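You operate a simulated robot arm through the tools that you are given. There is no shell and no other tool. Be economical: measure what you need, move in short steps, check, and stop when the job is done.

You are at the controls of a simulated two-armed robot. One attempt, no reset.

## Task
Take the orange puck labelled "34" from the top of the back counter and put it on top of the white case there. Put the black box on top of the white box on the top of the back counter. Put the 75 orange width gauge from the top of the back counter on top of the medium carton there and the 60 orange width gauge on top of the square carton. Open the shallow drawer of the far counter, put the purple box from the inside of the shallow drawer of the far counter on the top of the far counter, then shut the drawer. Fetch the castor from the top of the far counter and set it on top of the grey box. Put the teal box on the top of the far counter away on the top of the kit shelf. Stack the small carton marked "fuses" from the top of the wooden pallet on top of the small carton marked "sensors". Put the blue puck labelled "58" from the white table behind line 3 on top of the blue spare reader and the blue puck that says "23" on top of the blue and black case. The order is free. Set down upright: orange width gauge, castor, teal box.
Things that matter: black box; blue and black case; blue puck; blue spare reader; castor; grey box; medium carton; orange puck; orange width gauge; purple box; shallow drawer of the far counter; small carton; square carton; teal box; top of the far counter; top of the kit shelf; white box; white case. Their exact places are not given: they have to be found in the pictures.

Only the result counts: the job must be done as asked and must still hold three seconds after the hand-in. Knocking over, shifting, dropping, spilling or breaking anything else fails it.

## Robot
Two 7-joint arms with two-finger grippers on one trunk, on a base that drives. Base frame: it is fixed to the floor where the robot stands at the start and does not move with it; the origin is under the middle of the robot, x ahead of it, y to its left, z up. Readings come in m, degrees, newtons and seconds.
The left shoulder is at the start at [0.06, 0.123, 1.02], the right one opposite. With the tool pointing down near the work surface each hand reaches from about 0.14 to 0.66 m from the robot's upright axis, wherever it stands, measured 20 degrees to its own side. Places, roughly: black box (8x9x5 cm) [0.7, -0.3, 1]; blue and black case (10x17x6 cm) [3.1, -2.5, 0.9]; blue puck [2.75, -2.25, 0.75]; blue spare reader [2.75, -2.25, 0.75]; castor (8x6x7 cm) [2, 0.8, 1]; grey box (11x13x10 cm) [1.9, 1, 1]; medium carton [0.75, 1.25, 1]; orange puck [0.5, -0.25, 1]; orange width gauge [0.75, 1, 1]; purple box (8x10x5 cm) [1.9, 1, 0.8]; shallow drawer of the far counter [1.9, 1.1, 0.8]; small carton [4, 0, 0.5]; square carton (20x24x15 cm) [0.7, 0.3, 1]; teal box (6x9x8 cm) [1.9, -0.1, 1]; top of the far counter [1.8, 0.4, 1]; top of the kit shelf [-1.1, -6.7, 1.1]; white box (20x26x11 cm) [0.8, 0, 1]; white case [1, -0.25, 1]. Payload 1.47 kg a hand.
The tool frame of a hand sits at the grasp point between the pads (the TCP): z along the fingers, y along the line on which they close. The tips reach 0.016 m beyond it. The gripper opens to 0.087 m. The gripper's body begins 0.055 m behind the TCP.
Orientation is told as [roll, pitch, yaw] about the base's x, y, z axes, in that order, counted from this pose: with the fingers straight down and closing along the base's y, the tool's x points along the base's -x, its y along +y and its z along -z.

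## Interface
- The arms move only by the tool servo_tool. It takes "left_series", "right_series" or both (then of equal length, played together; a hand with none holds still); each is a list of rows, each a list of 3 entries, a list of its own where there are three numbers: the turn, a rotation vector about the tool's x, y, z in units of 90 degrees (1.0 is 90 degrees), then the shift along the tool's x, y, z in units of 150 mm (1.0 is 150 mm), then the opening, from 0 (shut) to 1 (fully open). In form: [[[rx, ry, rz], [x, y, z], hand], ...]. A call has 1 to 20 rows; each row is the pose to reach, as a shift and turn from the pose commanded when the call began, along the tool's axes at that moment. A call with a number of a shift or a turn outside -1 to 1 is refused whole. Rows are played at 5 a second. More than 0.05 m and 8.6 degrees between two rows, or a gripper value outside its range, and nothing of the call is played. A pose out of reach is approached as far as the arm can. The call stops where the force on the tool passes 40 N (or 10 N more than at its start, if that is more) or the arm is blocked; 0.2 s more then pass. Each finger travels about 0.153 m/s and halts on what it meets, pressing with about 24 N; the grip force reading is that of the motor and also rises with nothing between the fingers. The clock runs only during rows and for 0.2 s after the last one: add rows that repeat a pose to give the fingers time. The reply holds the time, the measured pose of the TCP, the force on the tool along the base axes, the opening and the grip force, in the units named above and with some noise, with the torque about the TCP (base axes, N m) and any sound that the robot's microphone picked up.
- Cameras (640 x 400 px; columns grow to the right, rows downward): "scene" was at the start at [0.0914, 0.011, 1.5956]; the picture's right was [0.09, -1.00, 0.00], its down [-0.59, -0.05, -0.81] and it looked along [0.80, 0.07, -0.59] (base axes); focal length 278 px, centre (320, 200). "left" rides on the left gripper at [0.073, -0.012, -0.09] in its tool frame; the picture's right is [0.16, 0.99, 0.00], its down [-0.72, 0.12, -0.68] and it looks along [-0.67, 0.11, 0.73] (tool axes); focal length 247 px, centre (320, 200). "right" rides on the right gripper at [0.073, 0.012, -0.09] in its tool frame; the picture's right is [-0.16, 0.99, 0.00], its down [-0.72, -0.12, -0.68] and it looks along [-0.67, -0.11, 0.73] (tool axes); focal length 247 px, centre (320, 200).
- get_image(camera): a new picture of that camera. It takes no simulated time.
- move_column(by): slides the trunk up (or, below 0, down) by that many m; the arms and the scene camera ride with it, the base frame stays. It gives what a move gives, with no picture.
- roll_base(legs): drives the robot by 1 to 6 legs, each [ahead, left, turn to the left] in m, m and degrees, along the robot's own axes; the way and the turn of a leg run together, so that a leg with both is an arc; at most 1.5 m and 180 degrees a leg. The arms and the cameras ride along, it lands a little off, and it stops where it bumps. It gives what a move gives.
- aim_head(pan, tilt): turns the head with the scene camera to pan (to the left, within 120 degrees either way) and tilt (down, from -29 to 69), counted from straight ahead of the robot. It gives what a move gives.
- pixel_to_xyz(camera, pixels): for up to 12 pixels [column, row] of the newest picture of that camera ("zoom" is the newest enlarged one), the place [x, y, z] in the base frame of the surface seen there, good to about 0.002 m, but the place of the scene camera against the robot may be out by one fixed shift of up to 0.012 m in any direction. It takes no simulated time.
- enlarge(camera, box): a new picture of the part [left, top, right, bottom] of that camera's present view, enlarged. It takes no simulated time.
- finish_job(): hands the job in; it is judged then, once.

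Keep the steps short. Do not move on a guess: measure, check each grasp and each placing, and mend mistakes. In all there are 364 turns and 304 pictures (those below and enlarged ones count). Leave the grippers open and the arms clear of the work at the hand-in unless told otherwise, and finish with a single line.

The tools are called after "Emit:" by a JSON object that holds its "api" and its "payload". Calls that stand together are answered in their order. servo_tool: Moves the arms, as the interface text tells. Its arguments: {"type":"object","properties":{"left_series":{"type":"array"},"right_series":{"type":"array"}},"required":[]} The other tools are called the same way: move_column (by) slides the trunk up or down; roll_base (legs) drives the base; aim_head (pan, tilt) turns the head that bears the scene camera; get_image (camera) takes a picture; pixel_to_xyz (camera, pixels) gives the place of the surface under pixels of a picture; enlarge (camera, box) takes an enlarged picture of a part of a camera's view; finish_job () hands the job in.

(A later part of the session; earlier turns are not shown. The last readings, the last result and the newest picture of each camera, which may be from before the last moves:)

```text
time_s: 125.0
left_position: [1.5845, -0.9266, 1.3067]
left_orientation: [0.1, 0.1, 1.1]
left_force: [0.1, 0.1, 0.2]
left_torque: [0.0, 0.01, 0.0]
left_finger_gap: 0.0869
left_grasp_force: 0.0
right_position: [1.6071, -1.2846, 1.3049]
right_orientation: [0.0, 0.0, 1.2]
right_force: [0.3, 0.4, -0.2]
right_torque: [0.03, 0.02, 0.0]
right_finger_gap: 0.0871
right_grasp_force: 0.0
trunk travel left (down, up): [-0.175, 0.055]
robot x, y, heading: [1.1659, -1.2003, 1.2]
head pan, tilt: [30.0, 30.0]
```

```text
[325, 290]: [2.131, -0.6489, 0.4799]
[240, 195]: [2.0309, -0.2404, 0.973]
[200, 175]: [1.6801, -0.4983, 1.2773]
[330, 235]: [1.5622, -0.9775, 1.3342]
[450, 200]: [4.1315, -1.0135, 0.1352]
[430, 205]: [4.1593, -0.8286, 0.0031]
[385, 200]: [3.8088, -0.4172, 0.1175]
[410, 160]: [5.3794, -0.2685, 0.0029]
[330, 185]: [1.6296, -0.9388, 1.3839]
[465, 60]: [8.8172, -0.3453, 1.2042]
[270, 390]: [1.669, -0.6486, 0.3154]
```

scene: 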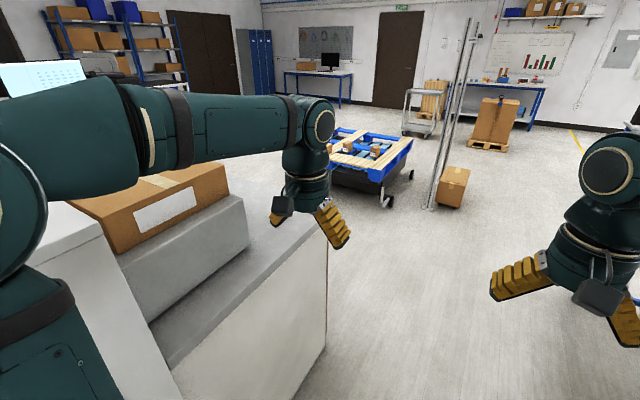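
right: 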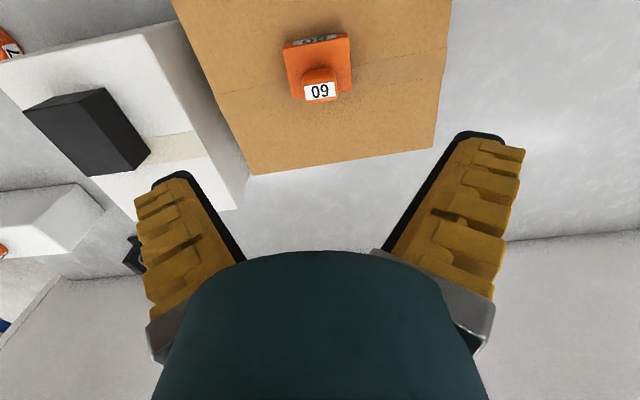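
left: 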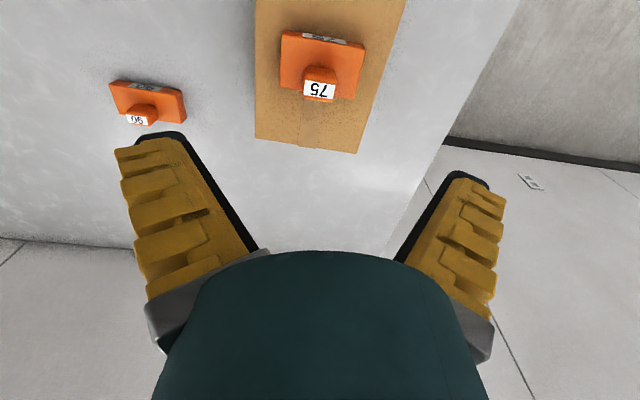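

The far counter ends at y≈-0.65 with its front at x≈2.13. I'll drive to about (2.7,0.4) and face back toward it.

Emit:
{"api": "roll_base", "payload": {"legs": [[1.5, 0, -1.2], [0.05, 0, 0], [0, 1.5, 0], [0, 0.1, 0], [0, 0, 180]]}}

Emit:
{"api": "aim_head", "payload": {"pan": 0, "tilt": 35}}

Emit:
{"api": "get_image", "payload": {"camera": "scene"}}

```text
time_s: 154.3
left_position: [2.2858, 0.151, 1.3072]
left_orientation: [0.0, 0.1, -179.8]
left_force: [-0.3, 0.3, -0.5]
left_torque: [0.0, 0.01, 0.03]
left_finger_gap: 0.0871
left_grasp_force: 0.1
right_position: [2.2696, 0.5082, 1.3048]
right_orientation: [0.0, 0.0, -179.8]
right_force: [0.0, 0.6, 0.7]
right_torque: [0.02, 0.02, 0.03]
right_finger_gap: 0.0871
right_grasp_force: 0.0
trunk travel left (down, up): [-0.175, 0.055]
robot x, y, heading: [2.7083, 0.4157, -179.8]
head pan, tilt: [30.0, 30.0]
```

```text
time_s: 155.3
left_position: [2.2865, 0.1506, 1.3077]
left_orientation: [0.0, 0.0, -179.8]
left_force: [-0.1, -0.1, 0.2]
left_torque: [-0.01, 0.01, -0.01]
left_finger_gap: 0.087
left_grasp_force: 0.0
right_position: [2.2695, 0.5081, 1.3067]
right_orientation: [0.0, 0.0, -179.8]
right_force: [0.7, 0.5, 0.5]
right_torque: [0.02, 0.01, -0.01]
right_finger_gap: 0.0868
right_grasp_force: 0.1
trunk travel left (down, up): [-0.175, 0.055]
robot x, y, heading: [2.7083, 0.4166, -179.7]
head pan, tilt: [0.0, 35.0]
```

```text
250 pictures are left
```

scene: 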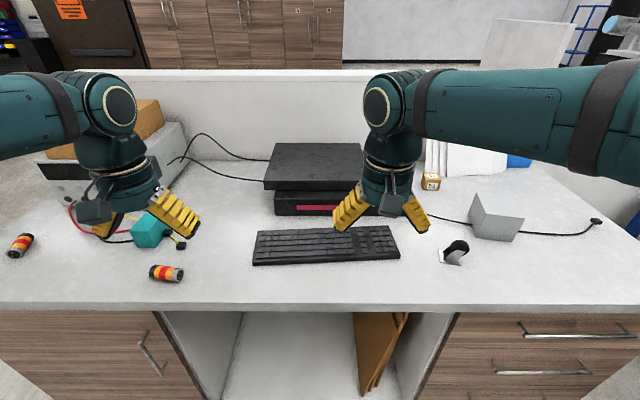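

I'll look closer at the right part of the counter and the drawers.

Emit:
{"api": "aim_head", "payload": {"pan": -35, "tilt": 40}}

Emit:
{"api": "get_image", "payload": {"camera": "scene"}}

Emit:
{"api": "enlarge", "payload": {"camera": "scene", "box": [250, 100, 450, 260]}}

```text
time_s: 156.3
left_position: [2.286, 0.1505, 1.3074]
left_orientation: [-0.1, 0.0, -179.8]
left_force: [0.3, -0.2, -1.0]
left_torque: [0.0, 0.01, -0.03]
left_finger_gap: 0.0867
left_grasp_force: 0.1
right_position: [2.2705, 0.508, 1.3048]
right_orientation: [-0.1, -0.1, -179.8]
right_force: [0.6, 0.4, -0.8]
right_torque: [-0.01, 0.0, -0.03]
right_finger_gap: 0.0869
right_grasp_force: 0.0
trunk travel left (down, up): [-0.175, 0.055]
robot x, y, heading: [2.711, 0.4148, -180.0]
head pan, tilt: [-35.0, 40.0]
```

```text
249 pictures are left
```

scene: 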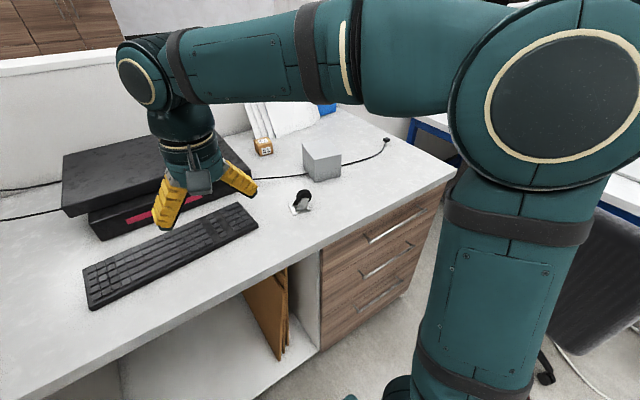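

```text
2.50 times, centred on (350, 180) of scene
```

zoom: 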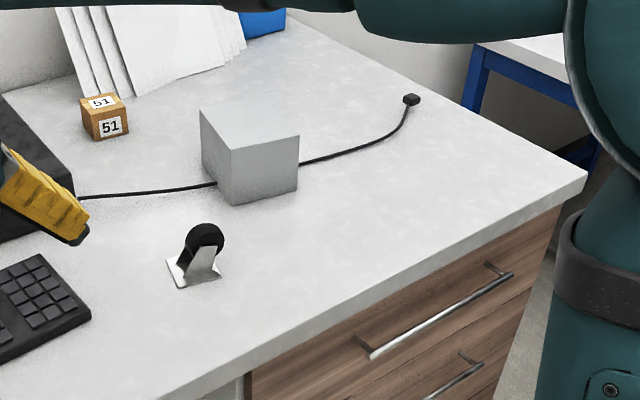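

The castor stands plate-down at (300,203) and the grey box is at (322,160). The shallow (top) drawer has a bar handle. I'll measure.

Emit:
{"api": "pixel_to_xyz", "payload": {"camera": "zoom", "pixels": [[205, 237], [190, 280], [208, 262], [170, 262], [218, 280], [255, 130], [205, 115], [298, 135], [225, 150], [372, 355], [440, 312], [510, 277]]}}

Emit:
{"api": "pixel_to_xyz", "payload": {"camera": "scene", "pixels": [[365, 243], [430, 208], [320, 245], [440, 190], [360, 275], [413, 243], [320, 255], [455, 178], [380, 232], [322, 340]]}}

```text
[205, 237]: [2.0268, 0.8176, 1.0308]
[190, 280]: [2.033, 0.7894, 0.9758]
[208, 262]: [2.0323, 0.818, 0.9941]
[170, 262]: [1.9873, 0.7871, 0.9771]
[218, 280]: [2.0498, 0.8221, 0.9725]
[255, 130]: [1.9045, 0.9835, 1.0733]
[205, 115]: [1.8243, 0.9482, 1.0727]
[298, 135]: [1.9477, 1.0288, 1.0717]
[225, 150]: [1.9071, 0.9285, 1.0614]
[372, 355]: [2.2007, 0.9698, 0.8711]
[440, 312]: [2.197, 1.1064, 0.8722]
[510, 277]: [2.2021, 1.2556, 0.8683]
```

```text
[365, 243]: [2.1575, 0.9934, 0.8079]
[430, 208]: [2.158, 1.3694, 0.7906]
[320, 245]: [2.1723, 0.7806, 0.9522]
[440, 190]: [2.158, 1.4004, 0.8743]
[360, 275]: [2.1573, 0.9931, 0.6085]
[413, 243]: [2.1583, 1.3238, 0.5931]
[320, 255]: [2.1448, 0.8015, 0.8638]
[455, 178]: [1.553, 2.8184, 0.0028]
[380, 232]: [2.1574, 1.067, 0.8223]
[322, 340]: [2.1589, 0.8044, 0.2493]
```

The castor is near (2.03,0.81), the grey box top 1.07 near (1.89,0.98), and the top drawer handle at x≈2.20, z≈0.87, y 0.97–1.26. I'll do the castor first and move the base to about (2.49,0.85).

Emit:
{"api": "roll_base", "payload": {"legs": [[0, -0.435, 0], [0.21, 0, 0]]}}

Emit:
{"api": "aim_head", "payload": {"pan": 0, "tilt": 45}}

Emit:
{"api": "get_image", "payload": {"camera": "scene"}}

Emit:
{"api": "get_image", "payload": {"camera": "right"}}

```text
time_s: 161.8
left_position: [2.074, 0.5821, 1.3068]
left_orientation: [0.0, 0.0, -179.9]
left_force: [-0.3, 0.2, -0.5]
left_torque: [0.02, 0.0, 0.02]
left_finger_gap: 0.0869
left_grasp_force: 0.1
right_position: [2.0582, 0.9398, 1.3058]
right_orientation: [0.1, 0.0, -179.9]
right_force: [1.3, 0.0, 0.3]
right_torque: [0.01, -0.02, 0.02]
right_finger_gap: 0.0871
right_grasp_force: 0.0
trunk travel left (down, up): [-0.175, 0.055]
robot x, y, heading: [2.4985, 0.8457, -179.6]
head pan, tilt: [-35.0, 40.0]
```

```text
time_s: 162.9
left_position: [2.0753, 0.5821, 1.3079]
left_orientation: [0.0, 0.0, -179.9]
left_force: [-0.1, -0.1, -0.5]
left_torque: [0.04, 0.01, -0.01]
left_finger_gap: 0.0871
left_grasp_force: 0.1
right_position: [2.059, 0.9401, 1.3044]
right_orientation: [0.1, 0.1, -179.9]
right_force: [0.2, -0.3, -0.2]
right_torque: [0.01, 0.0, -0.01]
right_finger_gap: 0.0869
right_grasp_force: 0.0
trunk travel left (down, up): [-0.175, 0.055]
robot x, y, heading: [2.5014, 0.8435, -179.6]
head pan, tilt: [0.0, 45.0]
```

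```text
247 pictures are left
```

scene: 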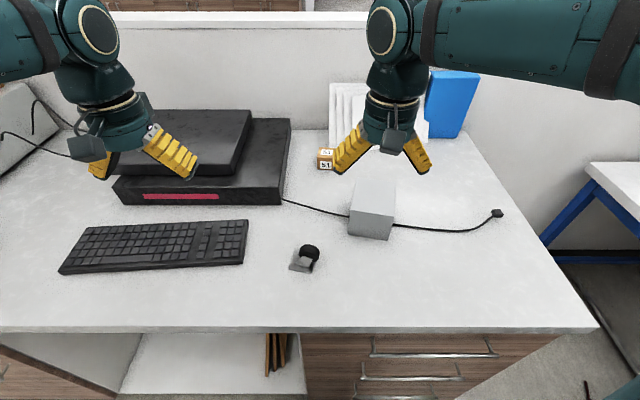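

```text
246 pictures are left
```

right: 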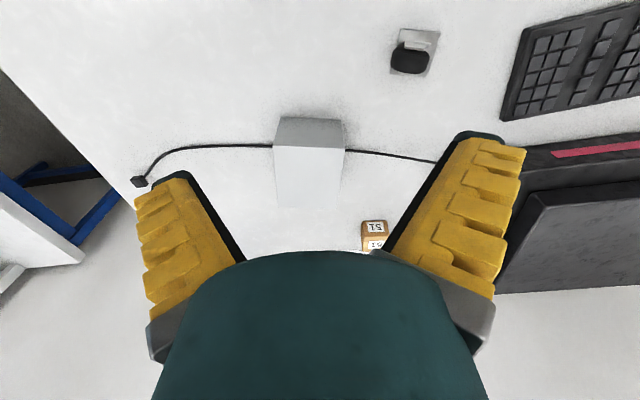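

I'll bring the right hand closer to the castor (at yaw 180, tool x is +X and tool y is -Y).

Emit:
{"api": "servo_tool", "payload": {"right_series": [[[0, 0, 0], [0.05, 0.25, 0.1], 1], [[0, 0, 0], [0.1, 0.5, 0.2], 1], [[0, 0, 0], [0.15, 0.7, 0.4], 1], [[0, 0, 0], [0.2, 0.85, 0.65], 1], [[0, 0, 0], [0.2, 0.87, 0.95], 1]]}}

Emit:
{"api": "get_image", "payload": {"camera": "right"}}

Emit:
{"api": "enlarge", "payload": {"camera": "right", "box": [270, 20, 390, 130]}}

```text
time_s: 164.1
left_position: [2.0745, 0.583, 1.3078]
left_orientation: [0.0, 0.2, -179.9]
left_force: [0.0, -0.2, 0.2]
left_torque: [0.01, -0.02, -0.02]
left_finger_gap: 0.087
left_grasp_force: 0.0
right_position: [2.0894, 0.8082, 1.1631]
right_orientation: [0.1, -0.1, -179.9]
right_force: [-0.1, 0.1, 0.7]
right_torque: [0.0, 0.03, 0.01]
right_finger_gap: 0.0872
right_grasp_force: 0.0
trunk travel left (down, up): [-0.175, 0.055]
robot x, y, heading: [2.4954, 0.8443, -179.8]
head pan, tilt: [0.0, 45.0]
```

```text
245 pictures are left
```

right: 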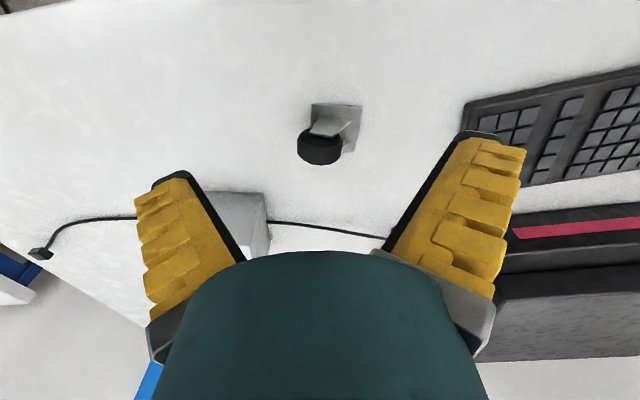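

```text
3.64 times, centred on (330, 75) of right
```

zoom: 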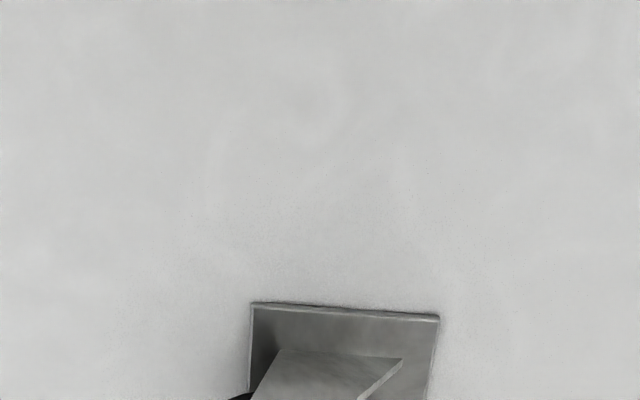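

Emit:
{"api": "enlarge", "payload": {"camera": "right", "box": [275, 85, 385, 185]}}

Emit:
{"api": "pixel_to_xyz", "payload": {"camera": "right", "pixels": [[300, 140], [339, 150], [320, 140], [318, 160], [328, 127], [314, 105], [361, 107], [352, 148], [310, 112], [345, 125], [215, 198], [263, 195]]}}

```text
4.00 times, centred on (330, 135) of right
```

zoom: 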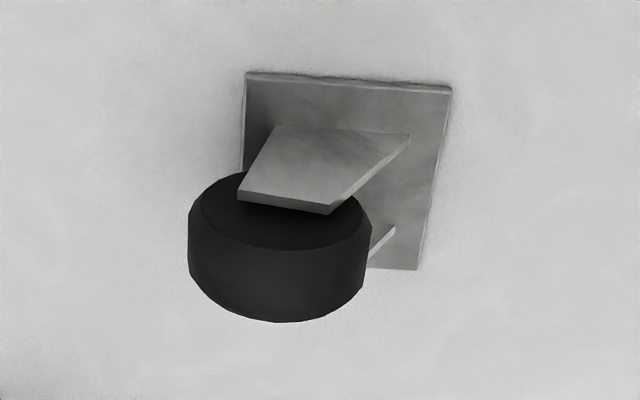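

```text
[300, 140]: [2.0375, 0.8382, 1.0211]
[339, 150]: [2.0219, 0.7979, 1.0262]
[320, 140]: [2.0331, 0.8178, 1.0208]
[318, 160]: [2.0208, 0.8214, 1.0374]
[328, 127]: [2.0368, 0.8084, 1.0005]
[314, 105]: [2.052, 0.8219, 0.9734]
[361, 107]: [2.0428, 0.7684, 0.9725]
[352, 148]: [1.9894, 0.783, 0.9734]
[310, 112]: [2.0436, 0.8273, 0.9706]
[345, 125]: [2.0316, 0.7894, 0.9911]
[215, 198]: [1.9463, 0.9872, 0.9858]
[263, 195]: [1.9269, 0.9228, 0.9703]
```

The castor's wheel centre is about (2.02,0.818), with its top at 1.04; fingers closing along Y grip the rim. I'll descend to z≈1.022.

Emit:
{"api": "servo_tool", "payload": {"right_series": [[[0, 0, 0], [-0.25, -0.03, 0.1], 1], [[0, 0, 0], [-0.463, -0.065, 0.25], 1], [[0, 0, 0], [-0.463, -0.065, 0.5], 0.8], [[0, 0, 0], [-0.463, -0.065, 0.75], 0.8], [[0, 0, 0], [-0.463, -0.065, 0.94], 0.8]]}}

Emit:
{"api": "get_image", "payload": {"camera": "right"}}

```text
time_s: 165.3
left_position: [2.0749, 0.5818, 1.3073]
left_orientation: [0.1, 0.0, -179.8]
left_force: [-0.5, 1.2, 0.5]
left_torque: [-0.05, 0.0, 0.0]
left_finger_gap: 0.087
left_grasp_force: 0.2
right_position: [2.02, 0.8183, 1.0226]
right_orientation: [0.0, 0.0, -179.9]
right_force: [-0.1, 1.3, -0.7]
right_torque: [0.0, 0.0, -0.03]
right_finger_gap: 0.0729
right_grasp_force: 2.5
trunk travel left (down, up): [-0.175, 0.055]
robot x, y, heading: [2.4973, 0.8445, -179.8]
head pan, tilt: [0.0, 45.0]
```

```text
242 pictures are left
```

right: 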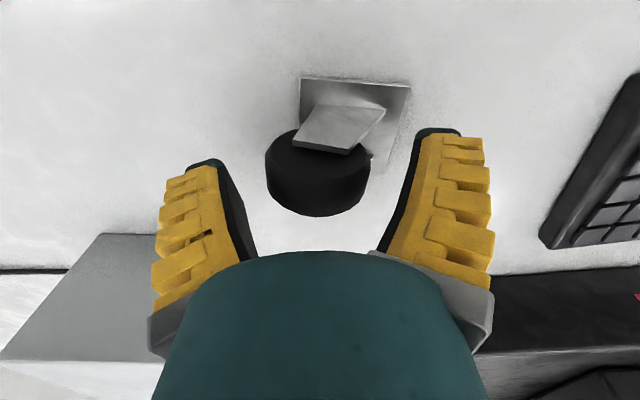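

Aligned. I'll close, check, and lift a bit.

Emit:
{"api": "servo_tool", "payload": {"right_series": [[[0, 0, 0], [0, 0, 0], 0.5], [[0, 0, 0], [0, 0, 0], 0.2], [[0, 0, 0], [0, 0, 0], 0], [[0, 0, 0], [0, 0, 0], 0], [[0, 0, 0], [0, 0, -0.05], 0], [[0, 0, 0], [0, 0, -0.1], 0], [[0, 0, 0], [0, 0, -0.2], 0]]}}

Emit:
{"api": "get_image", "payload": {"camera": "right"}}

```text
time_s: 166.9
left_position: [2.0747, 0.5831, 1.3072]
left_orientation: [0.0, -0.1, -179.9]
left_force: [-0.4, 0.0, 0.5]
left_torque: [0.01, 0.01, -0.02]
left_finger_gap: 0.0869
left_grasp_force: 0.0
right_position: [2.0196, 0.8206, 1.0517]
right_orientation: [0.0, 0.1, -179.9]
right_force: [-1.1, 0.4, -0.3]
right_torque: [0.0, 0.0, 0.0]
right_finger_gap: 0.0
right_grasp_force: 24.0
trunk travel left (down, up): [-0.175, 0.055]
robot x, y, heading: [2.4981, 0.8483, -179.8]
head pan, tilt: [0.0, 45.0]
```

```text
241 pictures are left
```

right: 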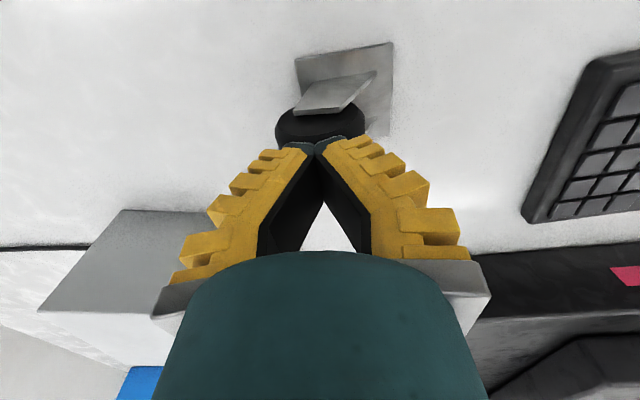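

It slipped off over the wheel top; the castor still stands. I'll open and look again.

Emit:
{"api": "servo_tool", "payload": {"right_series": [[[0, 0, 0], [0.1, 0, -0.2], 0.5], [[0, 0, 0], [0.2, 0, -0.4], 0.8], [[0, 0, 0], [0.2, 0, -0.4], 0.8]]}}

Emit:
{"api": "enlarge", "payload": {"camera": "right", "box": [265, 60, 395, 190]}}

```text
time_s: 167.7
left_position: [2.0741, 0.583, 1.3073]
left_orientation: [0.0, 0.0, -179.9]
left_force: [-1.3, -1.2, 0.3]
left_torque: [0.03, 0.01, 0.0]
left_finger_gap: 0.0871
left_grasp_force: 0.1
right_position: [2.0498, 0.8195, 1.112]
right_orientation: [0.0, 0.0, -179.9]
right_force: [-0.4, -0.3, -0.2]
right_torque: [0.0, -0.03, 0.01]
right_finger_gap: 0.073
right_grasp_force: 2.5
trunk travel left (down, up): [-0.175, 0.055]
robot x, y, heading: [2.4983, 0.8489, -179.8]
head pan, tilt: [0.0, 45.0]
```

```text
3.08 times, centred on (330, 125) of right
```

zoom: 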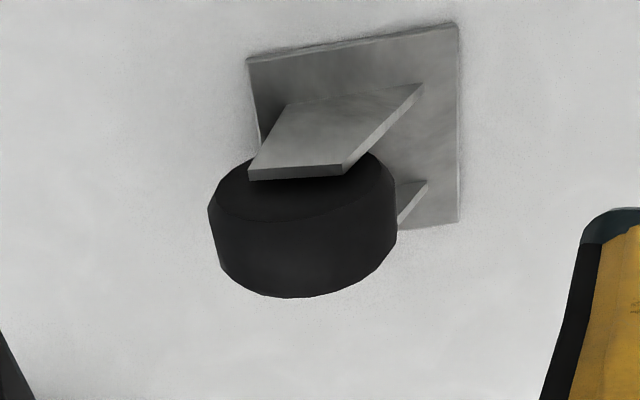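

Emit:
{"api": "pixel_to_xyz", "payload": {"camera": "zoom", "pixels": [[213, 215], [390, 225], [300, 210], [305, 290], [340, 120], [260, 165], [335, 165], [420, 95], [250, 65], [455, 35], [455, 220], [410, 200]]}}

```text
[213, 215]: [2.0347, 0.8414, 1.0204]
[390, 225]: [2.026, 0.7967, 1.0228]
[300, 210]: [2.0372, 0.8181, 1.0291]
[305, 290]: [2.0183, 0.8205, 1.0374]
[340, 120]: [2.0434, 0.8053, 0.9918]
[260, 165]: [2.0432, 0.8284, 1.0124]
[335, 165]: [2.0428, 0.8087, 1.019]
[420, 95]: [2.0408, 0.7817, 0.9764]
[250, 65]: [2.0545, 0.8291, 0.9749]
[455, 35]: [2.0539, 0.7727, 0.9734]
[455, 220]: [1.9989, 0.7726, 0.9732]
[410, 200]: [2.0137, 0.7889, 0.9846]
```

The castor has turned square to the axes: fork plates at x≈2.043 and ≈2.012, wheel centre y≈0.82. Gripping the flat fork plates along X is better. I'll turn the hand 90° about its axis while above.

Emit:
{"api": "servo_tool", "payload": {"right_series": [[[0, 0, 0.09], [0, 0, -0.1], 1], [[0, 0, 0.18], [0, 0, -0.2], 1], [[0, 0, 0.27], [0, 0, -0.2], 1], [[0, 0, 0.36], [0, 0, -0.2], 1], [[0, 0, 0.45], [0, 0, -0.2], 1], [[0, 0, 0.54], [0, 0, -0.2], 1], [[0, 0, 0.63], [0, 0, -0.2], 1], [[0, 0, 0.72], [0, 0, -0.2], 1], [[0, 0, 0.81], [0, 0, -0.2], 1], [[0, 0, 0.9], [0, 0, -0.2], 1], [[0, 0, 0.96], [0, 0, -0.2], 1], [[0, 0, 1], [0, 0, -0.2], 1]]}}

Emit:
{"api": "get_image", "payload": {"camera": "right"}}

```text
time_s: 170.3
left_position: [2.0748, 0.5822, 1.3074]
left_orientation: [0.1, 0.1, -180.0]
left_force: [-0.7, -0.5, -0.2]
left_torque: [-0.01, 0.0, 0.0]
left_finger_gap: 0.0871
left_grasp_force: 0.0
right_position: [2.0499, 0.8193, 1.1429]
right_orientation: [0.1, 0.0, 89.9]
right_force: [-0.2, -0.2, 0.2]
right_torque: [0.02, 0.01, 0.03]
right_finger_gap: 0.0868
right_grasp_force: 0.1
trunk travel left (down, up): [-0.175, 0.055]
robot x, y, heading: [2.4987, 0.848, -179.8]
head pan, tilt: [0.0, 45.0]
```

```text
239 pictures are left
```

right: 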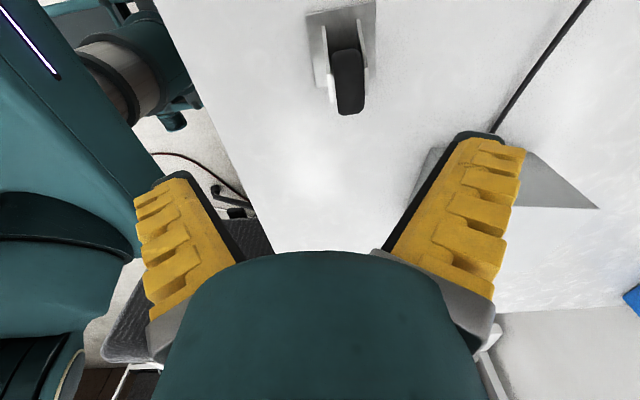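

Emit:
{"api": "enlarge", "payload": {"camera": "right", "box": [290, 0, 400, 130]}}

Emit:
{"api": "pixel_to_xyz", "payload": {"camera": "right", "pixels": [[333, 90], [365, 85], [348, 60], [350, 105], [330, 70], [318, 60], [367, 60], [349, 85]]}}

```text
3.08 times, centred on (345, 65) of right
```

zoom: 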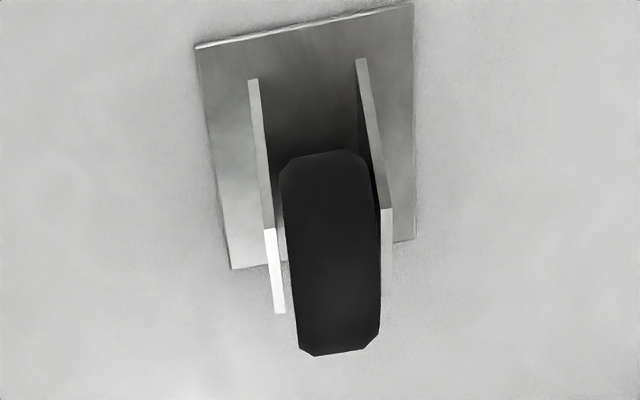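

```text
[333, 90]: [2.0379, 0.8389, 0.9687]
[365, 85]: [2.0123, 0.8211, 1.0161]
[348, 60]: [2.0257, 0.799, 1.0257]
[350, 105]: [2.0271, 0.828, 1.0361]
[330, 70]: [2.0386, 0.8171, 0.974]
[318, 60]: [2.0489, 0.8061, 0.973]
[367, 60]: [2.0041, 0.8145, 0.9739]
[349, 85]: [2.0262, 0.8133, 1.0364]
```

Fork centre is x≈2.0265, y≈0.818. I'll descend to z≈1.002, close on the fork, and lift slightly.

Emit:
{"api": "servo_tool", "payload": {"right_series": [[[0, 0, 0], [0.01, 0.08, 0.15], 0.8], [[0, 0, 0], [0.01, 0.156, 0.4], 0.8], [[0, 0, 0], [0.01, 0.156, 0.65], 0.7], [[0, 0, 0], [0.01, 0.156, 0.85], 0.7], [[0, 0, 0], [0.01, 0.156, 0.94], 0.7], [[0, 0, 0], [0.01, 0.156, 0.94], 0.3], [[0, 0, 0], [0.01, 0.156, 0.94], 0], [[0, 0, 0], [0.01, 0.156, 0.94], 0]]}}

Emit:
{"api": "get_image", "payload": {"camera": "right"}}

```text
time_s: 172.1
left_position: [2.0748, 0.5825, 1.3071]
left_orientation: [-0.1, 0.0, -179.9]
left_force: [0.0, -0.1, 0.5]
left_torque: [-0.01, -0.02, 0.02]
left_finger_gap: 0.0868
left_grasp_force: 0.1
right_position: [2.0251, 0.8161, 1.0017]
right_orientation: [0.1, 0.0, 90.1]
right_force: [-1.3, 0.7, 9.5]
right_torque: [0.08, -0.01, -0.05]
right_finger_gap: 0.0273
right_grasp_force: 24.2
trunk travel left (down, up): [-0.175, 0.055]
robot x, y, heading: [2.4951, 0.8472, -179.9]
head pan, tilt: [0.0, 45.0]
```

```text
237 pictures are left
```

right: 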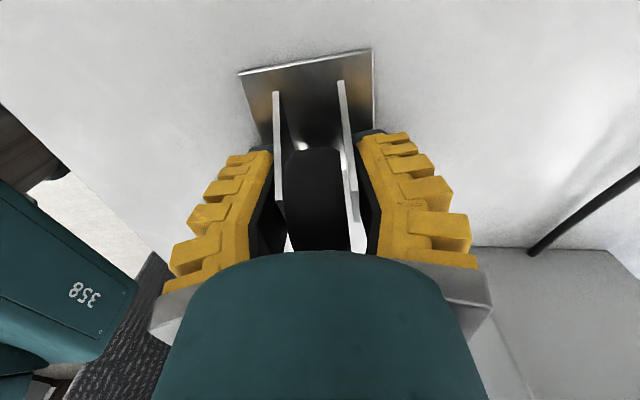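

The fork is gripped at gap 0.027. I'll lift slowly.

Emit:
{"api": "servo_tool", "payload": {"right_series": [[[0, 0, 0], [0, 0, -0.04], 0], [[0, 0, 0], [0, 0, -0.08], 0], [[0, 0, 0], [0, 0, -0.15], 0], [[0, 0, 0], [0, 0, -0.25], 0]]}}

Emit:
{"api": "get_image", "payload": {"camera": "right"}}

Emit:
{"api": "get_image", "payload": {"camera": "scene"}}

```text
time_s: 173.1
left_position: [2.0745, 0.5811, 1.3069]
left_orientation: [0.0, 0.0, -179.9]
left_force: [0.2, 0.4, -0.2]
left_torque: [0.0, -0.01, 0.0]
left_finger_gap: 0.0869
left_grasp_force: 0.0
right_position: [2.0275, 0.8154, 1.0401]
right_orientation: [-0.1, 0.0, 90.0]
right_force: [0.3, 0.3, -2.2]
right_torque: [0.02, -0.01, 0.02]
right_finger_gap: 0.0235
right_grasp_force: 24.1
trunk travel left (down, up): [-0.175, 0.055]
robot x, y, heading: [2.499, 0.8482, -179.9]
head pan, tilt: [0.0, 45.0]
```

```text
236 pictures are left
```

right: 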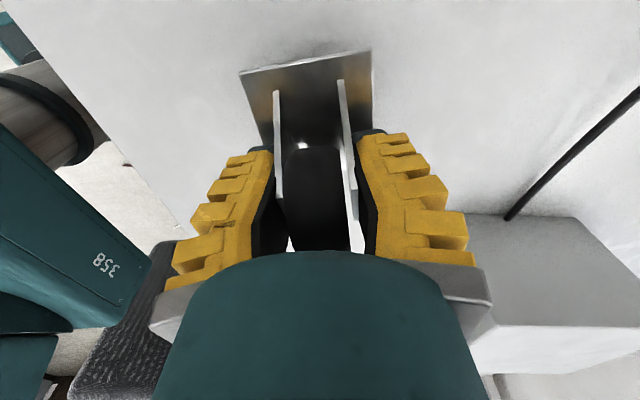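

```text
235 pictures are left
```

scene: 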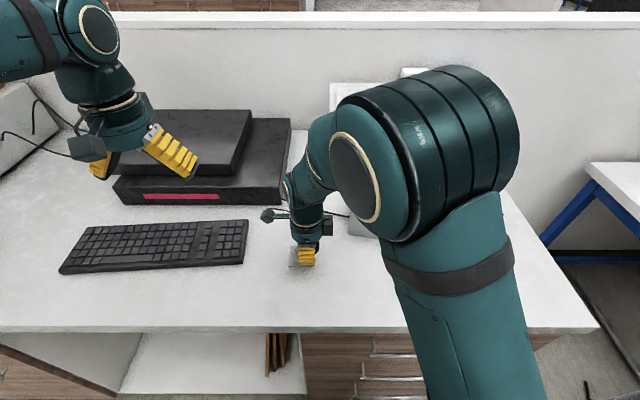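

The castor is held. I'll raise it to z≈1.15 and measure the grey box top.

Emit:
{"api": "servo_tool", "payload": {"right_series": [[[0, 0, 0], [0, 0, -0.15], 0], [[0, 0, 0], [0, 0, -0.35], 0], [[0, 0, 0], [0, 0, -0.55], 0], [[0, 0, 0], [0.1, 0, -0.75], 0], [[0, 0, 0], [0.2, 0, -0.8], 0]]}}

Emit:
{"api": "get_image", "payload": {"camera": "right"}}

Emit:
{"api": "get_image", "payload": {"camera": "scene"}}

```text
time_s: 174.3
left_position: [2.0746, 0.5826, 1.3066]
left_orientation: [0.1, 0.0, -179.9]
left_force: [0.1, -0.4, -0.1]
left_torque: [0.02, -0.03, -0.03]
left_finger_gap: 0.087
left_grasp_force: 0.0
right_position: [2.0269, 0.7879, 1.159]
right_orientation: [-0.2, 0.0, 90.1]
right_force: [0.2, -0.1, -1.8]
right_torque: [0.02, 0.01, -0.01]
right_finger_gap: 0.0236
right_grasp_force: 24.1
trunk travel left (down, up): [-0.175, 0.055]
robot x, y, heading: [2.4996, 0.8485, -180.1]
head pan, tilt: [0.0, 45.0]
```

```text
234 pictures are left
```

right: 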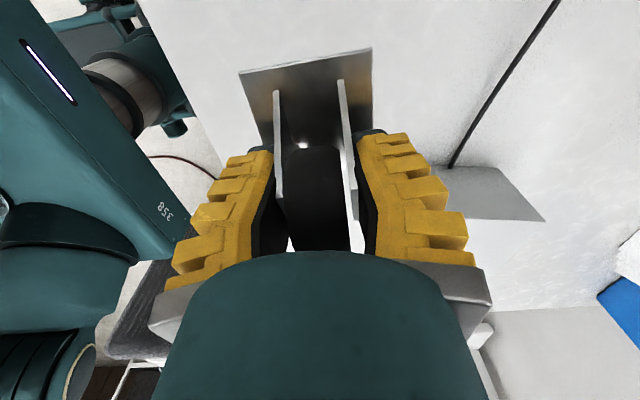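

```text
233 pictures are left
```

scene: 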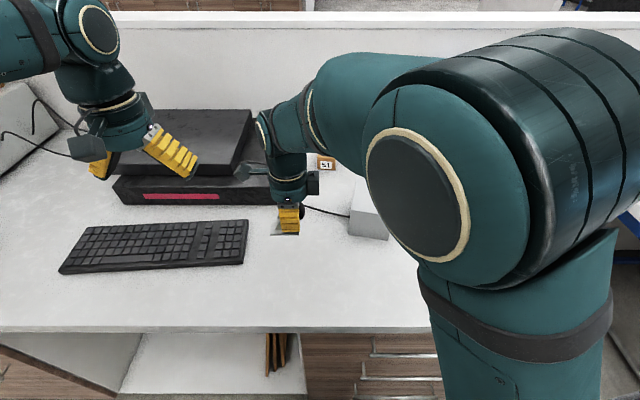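

Emit:
{"api": "pixel_to_xyz", "payload": {"camera": "right", "pixels": [[470, 175], [535, 212], [470, 215], [480, 240], [540, 240], [540, 290], [490, 270], [560, 225], [545, 219], [465, 222]]}}

Emit:
{"api": "pixel_to_xyz", "payload": {"camera": "scene", "pixels": [[352, 205], [360, 190], [370, 205], [385, 236], [352, 234]]}}

```text
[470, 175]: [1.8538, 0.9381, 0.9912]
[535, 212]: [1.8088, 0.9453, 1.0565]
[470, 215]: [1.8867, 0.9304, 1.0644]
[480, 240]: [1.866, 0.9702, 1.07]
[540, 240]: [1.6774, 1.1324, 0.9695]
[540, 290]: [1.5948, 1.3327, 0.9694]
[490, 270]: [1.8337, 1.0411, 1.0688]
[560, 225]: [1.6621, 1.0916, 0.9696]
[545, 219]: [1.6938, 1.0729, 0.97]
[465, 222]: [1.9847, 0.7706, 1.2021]
```

```text
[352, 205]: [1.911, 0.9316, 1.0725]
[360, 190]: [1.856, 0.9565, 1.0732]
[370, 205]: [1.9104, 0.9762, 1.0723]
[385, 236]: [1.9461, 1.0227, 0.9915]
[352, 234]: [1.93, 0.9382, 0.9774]
```

Grey box top centre is about (1.87,0.99), z 1.07. I'll carry the castor there, to TCP (1.885,1.005).

Emit:
{"api": "servo_tool", "payload": {"right_series": [[[0, 0, 0], [-0.1, 0.1, 0], 0], [[0, 0, 0], [-0.25, 0.2, 0], 0], [[0, 0, 0], [-0.4, 0.32, 0], 0], [[0, 0, 0], [-0.55, 0.44, 0], 0], [[0, 0, 0], [-0.7, 0.56, 0], 0], [[0, 0, 0], [-0.85, 0.66, 0], 0], [[0, 0, 0], [-0.95, 0.74, 0], 0]]}}

Emit:
{"api": "servo_tool", "payload": {"right_series": [[[0, 0, 0], [-0.12, 0.06, 0], 0], [[0, 0, 0], [-0.28, 0.12, 0], 0], [[0, 0, 0], [-0.42, 0.17, 0], 0], [[0, 0, 0], [-0.5, 0.207, 0], 0], [[0, 0, 0], [-0.5, 0.207, 0], 0]]}}

Emit:
{"api": "get_image", "payload": {"camera": "right"}}

Emit:
{"api": "get_image", "payload": {"camera": "scene"}}

```text
time_s: 175.9
left_position: [2.0745, 0.5822, 1.3073]
left_orientation: [0.0, 0.0, -180.0]
left_force: [0.4, -0.3, 0.3]
left_torque: [0.01, -0.01, 0.0]
left_finger_gap: 0.0871
left_grasp_force: 0.1
right_position: [1.9138, 0.9316, 1.1583]
right_orientation: [0.0, -0.1, 90.1]
right_force: [0.4, 0.1, -2.5]
right_torque: [0.0, 0.01, -0.04]
right_finger_gap: 0.0237
right_grasp_force: 24.2
trunk travel left (down, up): [-0.175, 0.055]
robot x, y, heading: [2.4995, 0.8482, -179.7]
head pan, tilt: [0.0, 45.0]
```

```text
time_s: 177.1
left_position: [2.0745, 0.5813, 1.308]
left_orientation: [0.0, 0.0, -179.8]
left_force: [1.2, -0.7, 0.0]
left_torque: [-0.01, -0.01, 0.01]
left_finger_gap: 0.0867
left_grasp_force: 0.1
right_position: [1.8828, 1.0046, 1.1606]
right_orientation: [0.0, 0.0, 90.0]
right_force: [-0.3, -0.1, -2.1]
right_torque: [0.01, 0.01, 0.0]
right_finger_gap: 0.0236
right_grasp_force: 24.1
trunk travel left (down, up): [-0.175, 0.055]
robot x, y, heading: [2.4964, 0.8461, -179.5]
head pan, tilt: [0.0, 45.0]
```

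```text
232 pictures are left
```

right: 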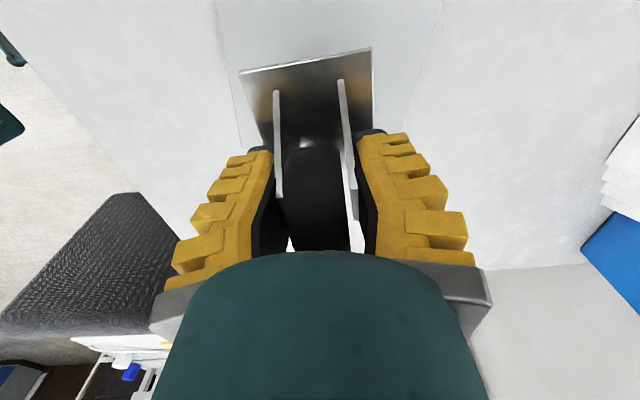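

```text
231 pictures are left
```

scene: 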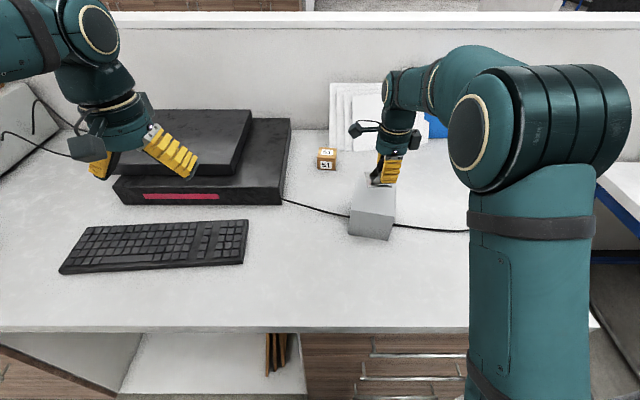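

Emit:
{"api": "pixel_to_xyz", "payload": {"camera": "right", "pixels": [[205, 60], [238, 60], [300, 30], [400, 60], [425, 90], [440, 60], [415, 40], [300, 65], [400, 100], [240, 110]]}}

Emit:
{"api": "enlarge", "payload": {"camera": "scene", "box": [320, 130, 440, 250]}}

```text
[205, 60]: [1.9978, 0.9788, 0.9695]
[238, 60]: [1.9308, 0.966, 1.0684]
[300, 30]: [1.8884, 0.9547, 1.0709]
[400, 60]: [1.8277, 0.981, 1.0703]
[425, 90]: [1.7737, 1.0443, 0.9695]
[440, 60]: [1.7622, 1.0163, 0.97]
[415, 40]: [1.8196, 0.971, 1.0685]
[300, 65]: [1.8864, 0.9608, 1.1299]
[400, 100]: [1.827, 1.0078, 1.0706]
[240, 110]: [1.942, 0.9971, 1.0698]
```

```text
3.33 times, centred on (380, 190) of scene
```

zoom: 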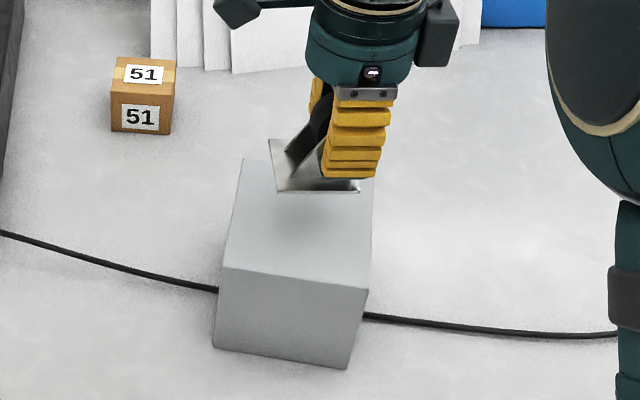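

The castor is over the middle of the box. I'll lower to TCP z≈1.102.

Emit:
{"api": "servo_tool", "payload": {"right_series": [[[0, 0, 0], [0, 0, 0.1], 0], [[0, 0, 0], [0, 0, 0.2], 0], [[0, 0, 0], [0, 0, 0.3], 0], [[0, 0, 0], [0, 0, 0.37], 0], [[0, 0, 0], [0, 0, 0.39], 0], [[0, 0, 0], [0, 0, 0.4], 0]]}}

```text
time_s: 178.5
left_position: [2.0755, 0.5821, 1.308]
left_orientation: [0.0, 0.0, -179.8]
left_force: [0.5, -0.2, 0.3]
left_torque: [-0.01, 0.0, -0.01]
left_finger_gap: 0.087
left_grasp_force: 0.0
right_position: [1.8838, 1.0053, 1.1001]
right_orientation: [0.3, 0.0, 90.1]
right_force: [-2.5, 2.3, 17.2]
right_torque: [-0.05, 0.01, -0.01]
right_finger_gap: 0.0305
right_grasp_force: 23.9
trunk travel left (down, up): [-0.175, 0.055]
robot x, y, heading: [2.4951, 0.8482, -179.8]
head pan, tilt: [0.0, 45.0]
```

Contact. I'll open and rise.

Emit:
{"api": "servo_tool", "payload": {"right_series": [[[0, 0, 0], [0, 0, -0.01], 0.2], [[0, 0, 0], [0, 0, -0.01], 0.7], [[0, 0, 0], [0, 0, -0.01], 0.7], [[0, 0, 0], [0, 0, -0.12], 0.7], [[0, 0, 0], [0, 0, -0.35], 0.7], [[0, 0, 0], [0, 0, -0.6], 0.8], [[0, 0, 0], [0.1, 0, -0.9], 1]]}}

Emit:
{"api": "enlarge", "payload": {"camera": "scene", "box": [320, 130, 440, 250]}}

```text
time_s: 180.1
left_position: [2.0751, 0.5823, 1.3079]
left_orientation: [0.0, 0.0, -179.9]
left_force: [-0.2, 0.8, -1.0]
left_torque: [-0.04, 0.02, 0.01]
left_finger_gap: 0.0866
left_grasp_force: 0.0
right_position: [1.8845, 0.9909, 1.2358]
right_orientation: [-0.1, 0.0, 90.1]
right_force: [-0.1, -0.1, 0.8]
right_torque: [0.02, 0.0, 0.0]
right_finger_gap: 0.0871
right_grasp_force: 0.1
trunk travel left (down, up): [-0.175, 0.055]
robot x, y, heading: [2.4957, 0.8503, -179.8]
head pan, tilt: [0.0, 45.0]
```

```text
3.33 times, centred on (380, 190) of scene
```

zoom: 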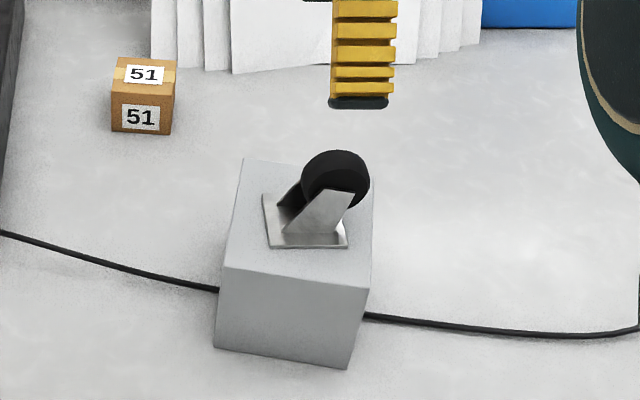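

The castor stands on the grey box. Now the drawer: I'll back the base 0.36 m, then tilt the right hand to point forward (rotate -90° about its x) with the fingers closing vertically.

Emit:
{"api": "roll_base", "payload": {"legs": [[-0.38, 0, 0]]}}

Emit:
{"api": "servo_tool", "payload": {"right_series": [[[-0.09, 0, 0], [0, 0, 0], 1], [[-0.18, 0, 0], [0, 0, 0], 1], [[-0.27, 0, 0], [0, 0, 0], 1], [[-0.36, 0, 0], [0, 0, 0], 1], [[-0.45, 0, 0], [0, 0, 0], 1], [[-0.54, 0, 0], [0, 0, 0], 1], [[-0.63, 0, 0], [0, 0, 0], 1], [[-0.72, 0, 0], [0, 0, 0], 1], [[-0.81, 0, 0], [0, 0, 0], 1], [[-0.9, 0, 0], [0, 0, 0], 1], [[-0.96, 0, 0], [0, 0, 0], 1], [[-1, 0, 0], [0, 0, 0], 1]]}}

Emit:
{"api": "get_image", "payload": {"camera": "scene"}}

Emit:
{"api": "get_image", "payload": {"camera": "right"}}

```text
time_s: 182.5
left_position: [2.4545, 0.5844, 1.3071]
left_orientation: [-0.1, 0.1, 179.9]
left_force: [-0.2, -1.0, -0.1]
left_torque: [-0.01, -0.01, 0.02]
left_finger_gap: 0.0869
left_grasp_force: 0.1
right_position: [2.2658, 0.9921, 1.2338]
right_orientation: [0.0, 0.0, 89.9]
right_force: [0.0, -0.3, 0.8]
right_torque: [0.0, 0.0, -0.03]
right_finger_gap: 0.0871
right_grasp_force: 0.0
trunk travel left (down, up): [-0.175, 0.055]
robot x, y, heading: [2.8801, 0.8468, 180.1]
head pan, tilt: [0.0, 45.0]
```

```text
time_s: 185.1
left_position: [2.4545, 0.5848, 1.3074]
left_orientation: [0.0, -0.1, 179.9]
left_force: [0.6, 0.6, -0.1]
left_torque: [-0.01, -0.02, -0.01]
left_finger_gap: 0.0871
left_grasp_force: 0.0
right_position: [2.2635, 0.9944, 1.2332]
right_orientation: [90.0, 0.1, 89.8]
right_force: [-0.4, -0.4, -0.2]
right_torque: [-0.01, 0.02, -0.02]
right_finger_gap: 0.0871
right_grasp_force: 0.1
trunk travel left (down, up): [-0.175, 0.055]
robot x, y, heading: [2.8802, 0.8455, 180.1]
head pan, tilt: [0.0, 45.0]
```

```text
228 pictures are left
```

scene: 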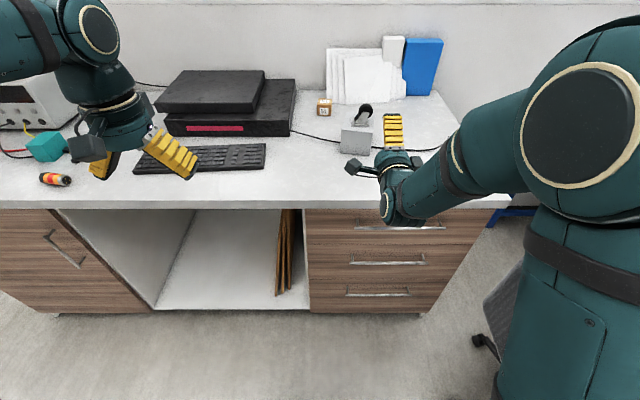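

```text
227 pictures are left
```

right: 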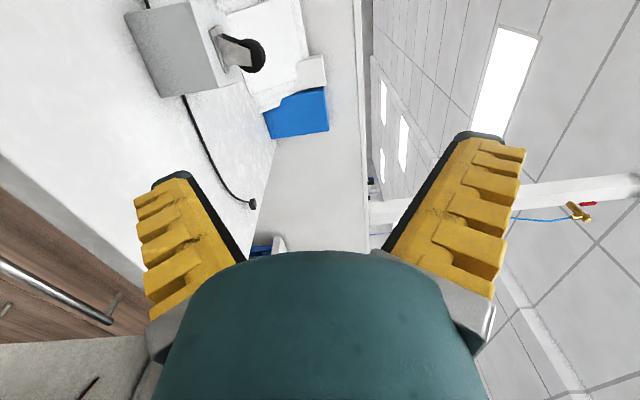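

Works. Tool axes are now z=-X, y=up, x=-Y. I'll measure the handle, then move down in front of it.

Emit:
{"api": "pixel_to_xyz", "payload": {"camera": "right", "pixels": [[20, 268], [60, 292], [100, 317]]}}

Emit:
{"api": "servo_tool", "payload": {"right_series": [[[0, 0, 0], [-0.1, 0, -0.2], 1], [[0, 0, 0], [-0.25, -0.1, -0.4], 1], [[0, 0, 0], [-0.4, -0.35, -0.4], 1], [[0, 0, 0], [-0.5, -0.6, -0.4], 1], [[0, 0, 0], [-0.6, -0.85, -0.4], 1], [[0, 0, 0], [-0.7, -1, -0.4], 1]]}}

Emit:
{"api": "servo_tool", "payload": {"right_series": [[[0, 0, 0], [0, -0.3, 0], 1], [[0, 0, 0], [0, -0.6, 0], 1], [[0, 0, 0], [0, -0.9, 0], 1], [[0, 0, 0], [0, -1, 0], 1]]}}

Emit:
{"api": "get_image", "payload": {"camera": "right"}}

```text
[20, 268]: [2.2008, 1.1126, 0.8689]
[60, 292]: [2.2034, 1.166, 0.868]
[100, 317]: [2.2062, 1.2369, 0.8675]
```

```text
time_s: 186.5
left_position: [2.4548, 0.5855, 1.3077]
left_orientation: [0.0, 0.0, 179.9]
left_force: [-0.3, 0.5, 0.2]
left_torque: [0.0, -0.01, 0.02]
left_finger_gap: 0.0873
left_grasp_force: 0.0
right_position: [2.3245, 1.0987, 1.0838]
right_orientation: [90.0, 0.0, 90.0]
right_force: [-0.1, 0.6, -0.2]
right_torque: [0.01, -0.03, 0.0]
right_finger_gap: 0.0871
right_grasp_force: 0.0
trunk travel left (down, up): [-0.175, 0.055]
robot x, y, heading: [2.8818, 0.8458, 180.0]
head pan, tilt: [0.0, 45.0]
```

```text
time_s: 187.5
left_position: [2.4537, 0.585, 1.3071]
left_orientation: [0.0, -0.1, 179.9]
left_force: [-0.5, 0.5, -0.1]
left_torque: [0.03, 0.0, -0.05]
left_finger_gap: 0.0868
left_grasp_force: 0.0
right_position: [2.3255, 1.0992, 0.9348]
right_orientation: [90.1, 0.1, 89.9]
right_force: [-0.5, -0.1, 0.8]
right_torque: [0.02, -0.01, 0.03]
right_finger_gap: 0.0868
right_grasp_force: 0.1
trunk travel left (down, up): [-0.175, 0.055]
robot x, y, heading: [2.8776, 0.8479, 179.9]
head pan, tilt: [0.0, 45.0]
```

```text
226 pictures are left
```

right: 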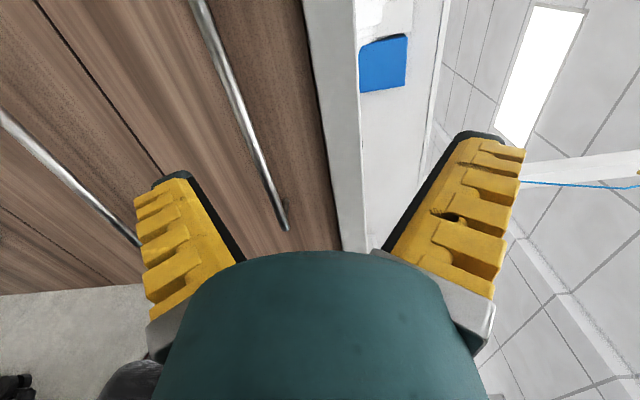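

The handle is at x≈2.203, z≈0.868. I'll lower to that height, advance with half-open fingers, and close.

Emit:
{"api": "servo_tool", "payload": {"right_series": [[[0, 0, 0], [0, -0.25, 0], 0.7], [[0, 0, 0], [0, -0.445, 0], 0.7], [[0, 0, 0], [0, -0.445, 0.25], 0.6], [[0, 0, 0], [0, -0.445, 0.5], 0.6], [[0, 0, 0], [0, -0.445, 0.7], 0.6], [[0, 0, 0], [0, -0.445, 0.82], 0.6]]}}

Emit:
{"api": "get_image", "payload": {"camera": "right"}}

```text
time_s: 188.9
left_position: [2.4543, 0.5846, 1.3069]
left_orientation: [0.0, 0.0, 180.0]
left_force: [-0.9, -0.6, 0.8]
left_torque: [0.01, 0.0, 0.02]
left_finger_gap: 0.0871
left_grasp_force: 0.1
right_position: [2.202, 1.0985, 0.866]
right_orientation: [89.9, 0.0, 89.8]
right_force: [0.5, 0.1, 0.4]
right_torque: [0.01, -0.01, -0.01]
right_finger_gap: 0.0574
right_grasp_force: 3.4
trunk travel left (down, up): [-0.175, 0.055]
robot x, y, heading: [2.8781, 0.8475, 179.7]
head pan, tilt: [0.0, 45.0]
```

```text
225 pictures are left
```

right: 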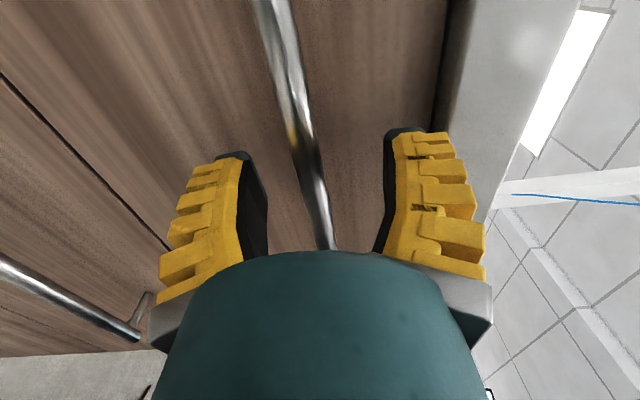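

The bar runs between the fingers. I'll close on it.

Emit:
{"api": "servo_tool", "payload": {"right_series": [[[0, 0, 0], [0, 0, 0], 0.3], [[0, 0, 0], [0, 0, 0], 0], [[0, 0, 0], [0, 0, 0], 0], [[0, 0, 0], [0, 0, 0], 0]]}}

Emit:
{"api": "get_image", "payload": {"camera": "right"}}

Emit:
{"api": "aim_head", "payload": {"pan": 120, "tilt": 30}}

Emit:
{"api": "get_image", "payload": {"camera": "scene"}}

```text
time_s: 189.9
left_position: [2.4531, 0.5842, 1.3081]
left_orientation: [0.0, 0.2, 179.9]
left_force: [-0.6, 0.2, 0.2]
left_torque: [0.01, -0.02, 0.03]
left_finger_gap: 0.0872
left_grasp_force: 0.0
right_position: [2.2013, 1.0984, 0.8643]
right_orientation: [89.8, -0.1, 90.0]
right_force: [-2.4, -0.2, -13.4]
right_torque: [0.02, 0.15, 0.01]
right_finger_gap: 0.0
right_grasp_force: 29.4
trunk travel left (down, up): [-0.175, 0.055]
robot x, y, heading: [2.8783, 0.848, 179.9]
head pan, tilt: [0.0, 45.0]
```

```text
224 pictures are left
```

right: 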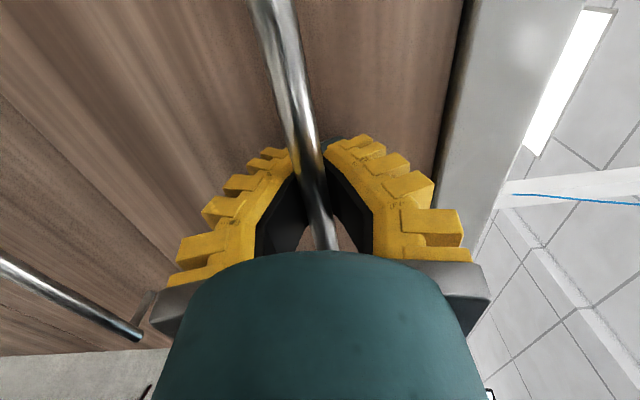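

```text
time_s: 191.9
left_position: [2.4527, 0.5842, 1.3076]
left_orientation: [-0.1, 0.1, 179.9]
left_force: [0.5, 0.2, 0.2]
left_torque: [-0.01, 0.01, -0.02]
left_finger_gap: 0.087
left_grasp_force: 0.0
right_position: [2.2019, 1.098, 0.8661]
right_orientation: [90.0, 0.0, 89.9]
right_force: [-1.0, 0.5, -13.6]
right_torque: [0.01, 0.12, -0.04]
right_finger_gap: 0.0
right_grasp_force: 29.2
trunk travel left (down, up): [-0.175, 0.055]
robot x, y, heading: [2.881, 0.8446, 180.0]
head pan, tilt: [120.0, 30.0]
```

```text
223 pictures are left
```

scene: 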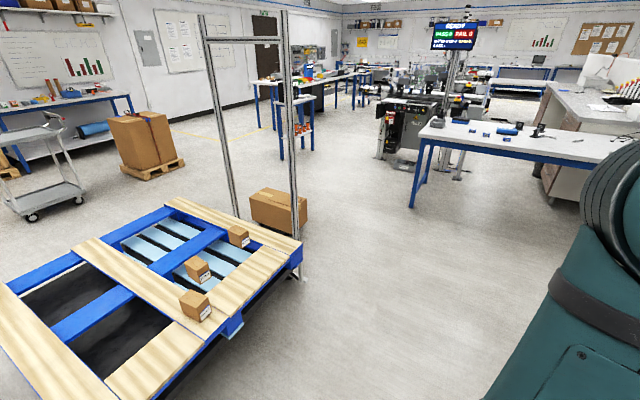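

The fingers close behind the bar, hooking it. I'll measure the pallet behind me before backing up.

Emit:
{"api": "pixel_to_xyz", "payload": {"camera": "scene", "pixels": [[232, 325], [300, 260], [130, 395], [295, 275], [160, 390], [220, 230], [195, 300], [238, 232], [196, 265]]}}

Emit:
{"api": "enlarge", "payload": {"camera": "scene", "box": [150, 200, 300, 340]}}

```text
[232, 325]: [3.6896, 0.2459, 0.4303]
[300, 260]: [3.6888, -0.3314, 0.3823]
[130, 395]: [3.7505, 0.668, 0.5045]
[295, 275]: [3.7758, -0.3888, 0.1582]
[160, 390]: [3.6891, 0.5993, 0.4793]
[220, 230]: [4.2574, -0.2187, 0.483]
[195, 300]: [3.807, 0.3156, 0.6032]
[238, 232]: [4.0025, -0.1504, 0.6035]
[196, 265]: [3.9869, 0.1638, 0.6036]
```

```text
2.86 times, centred on (225, 270) of scene
```

zoom: 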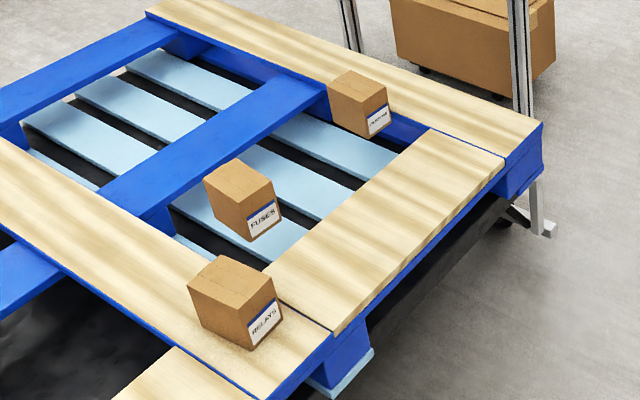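

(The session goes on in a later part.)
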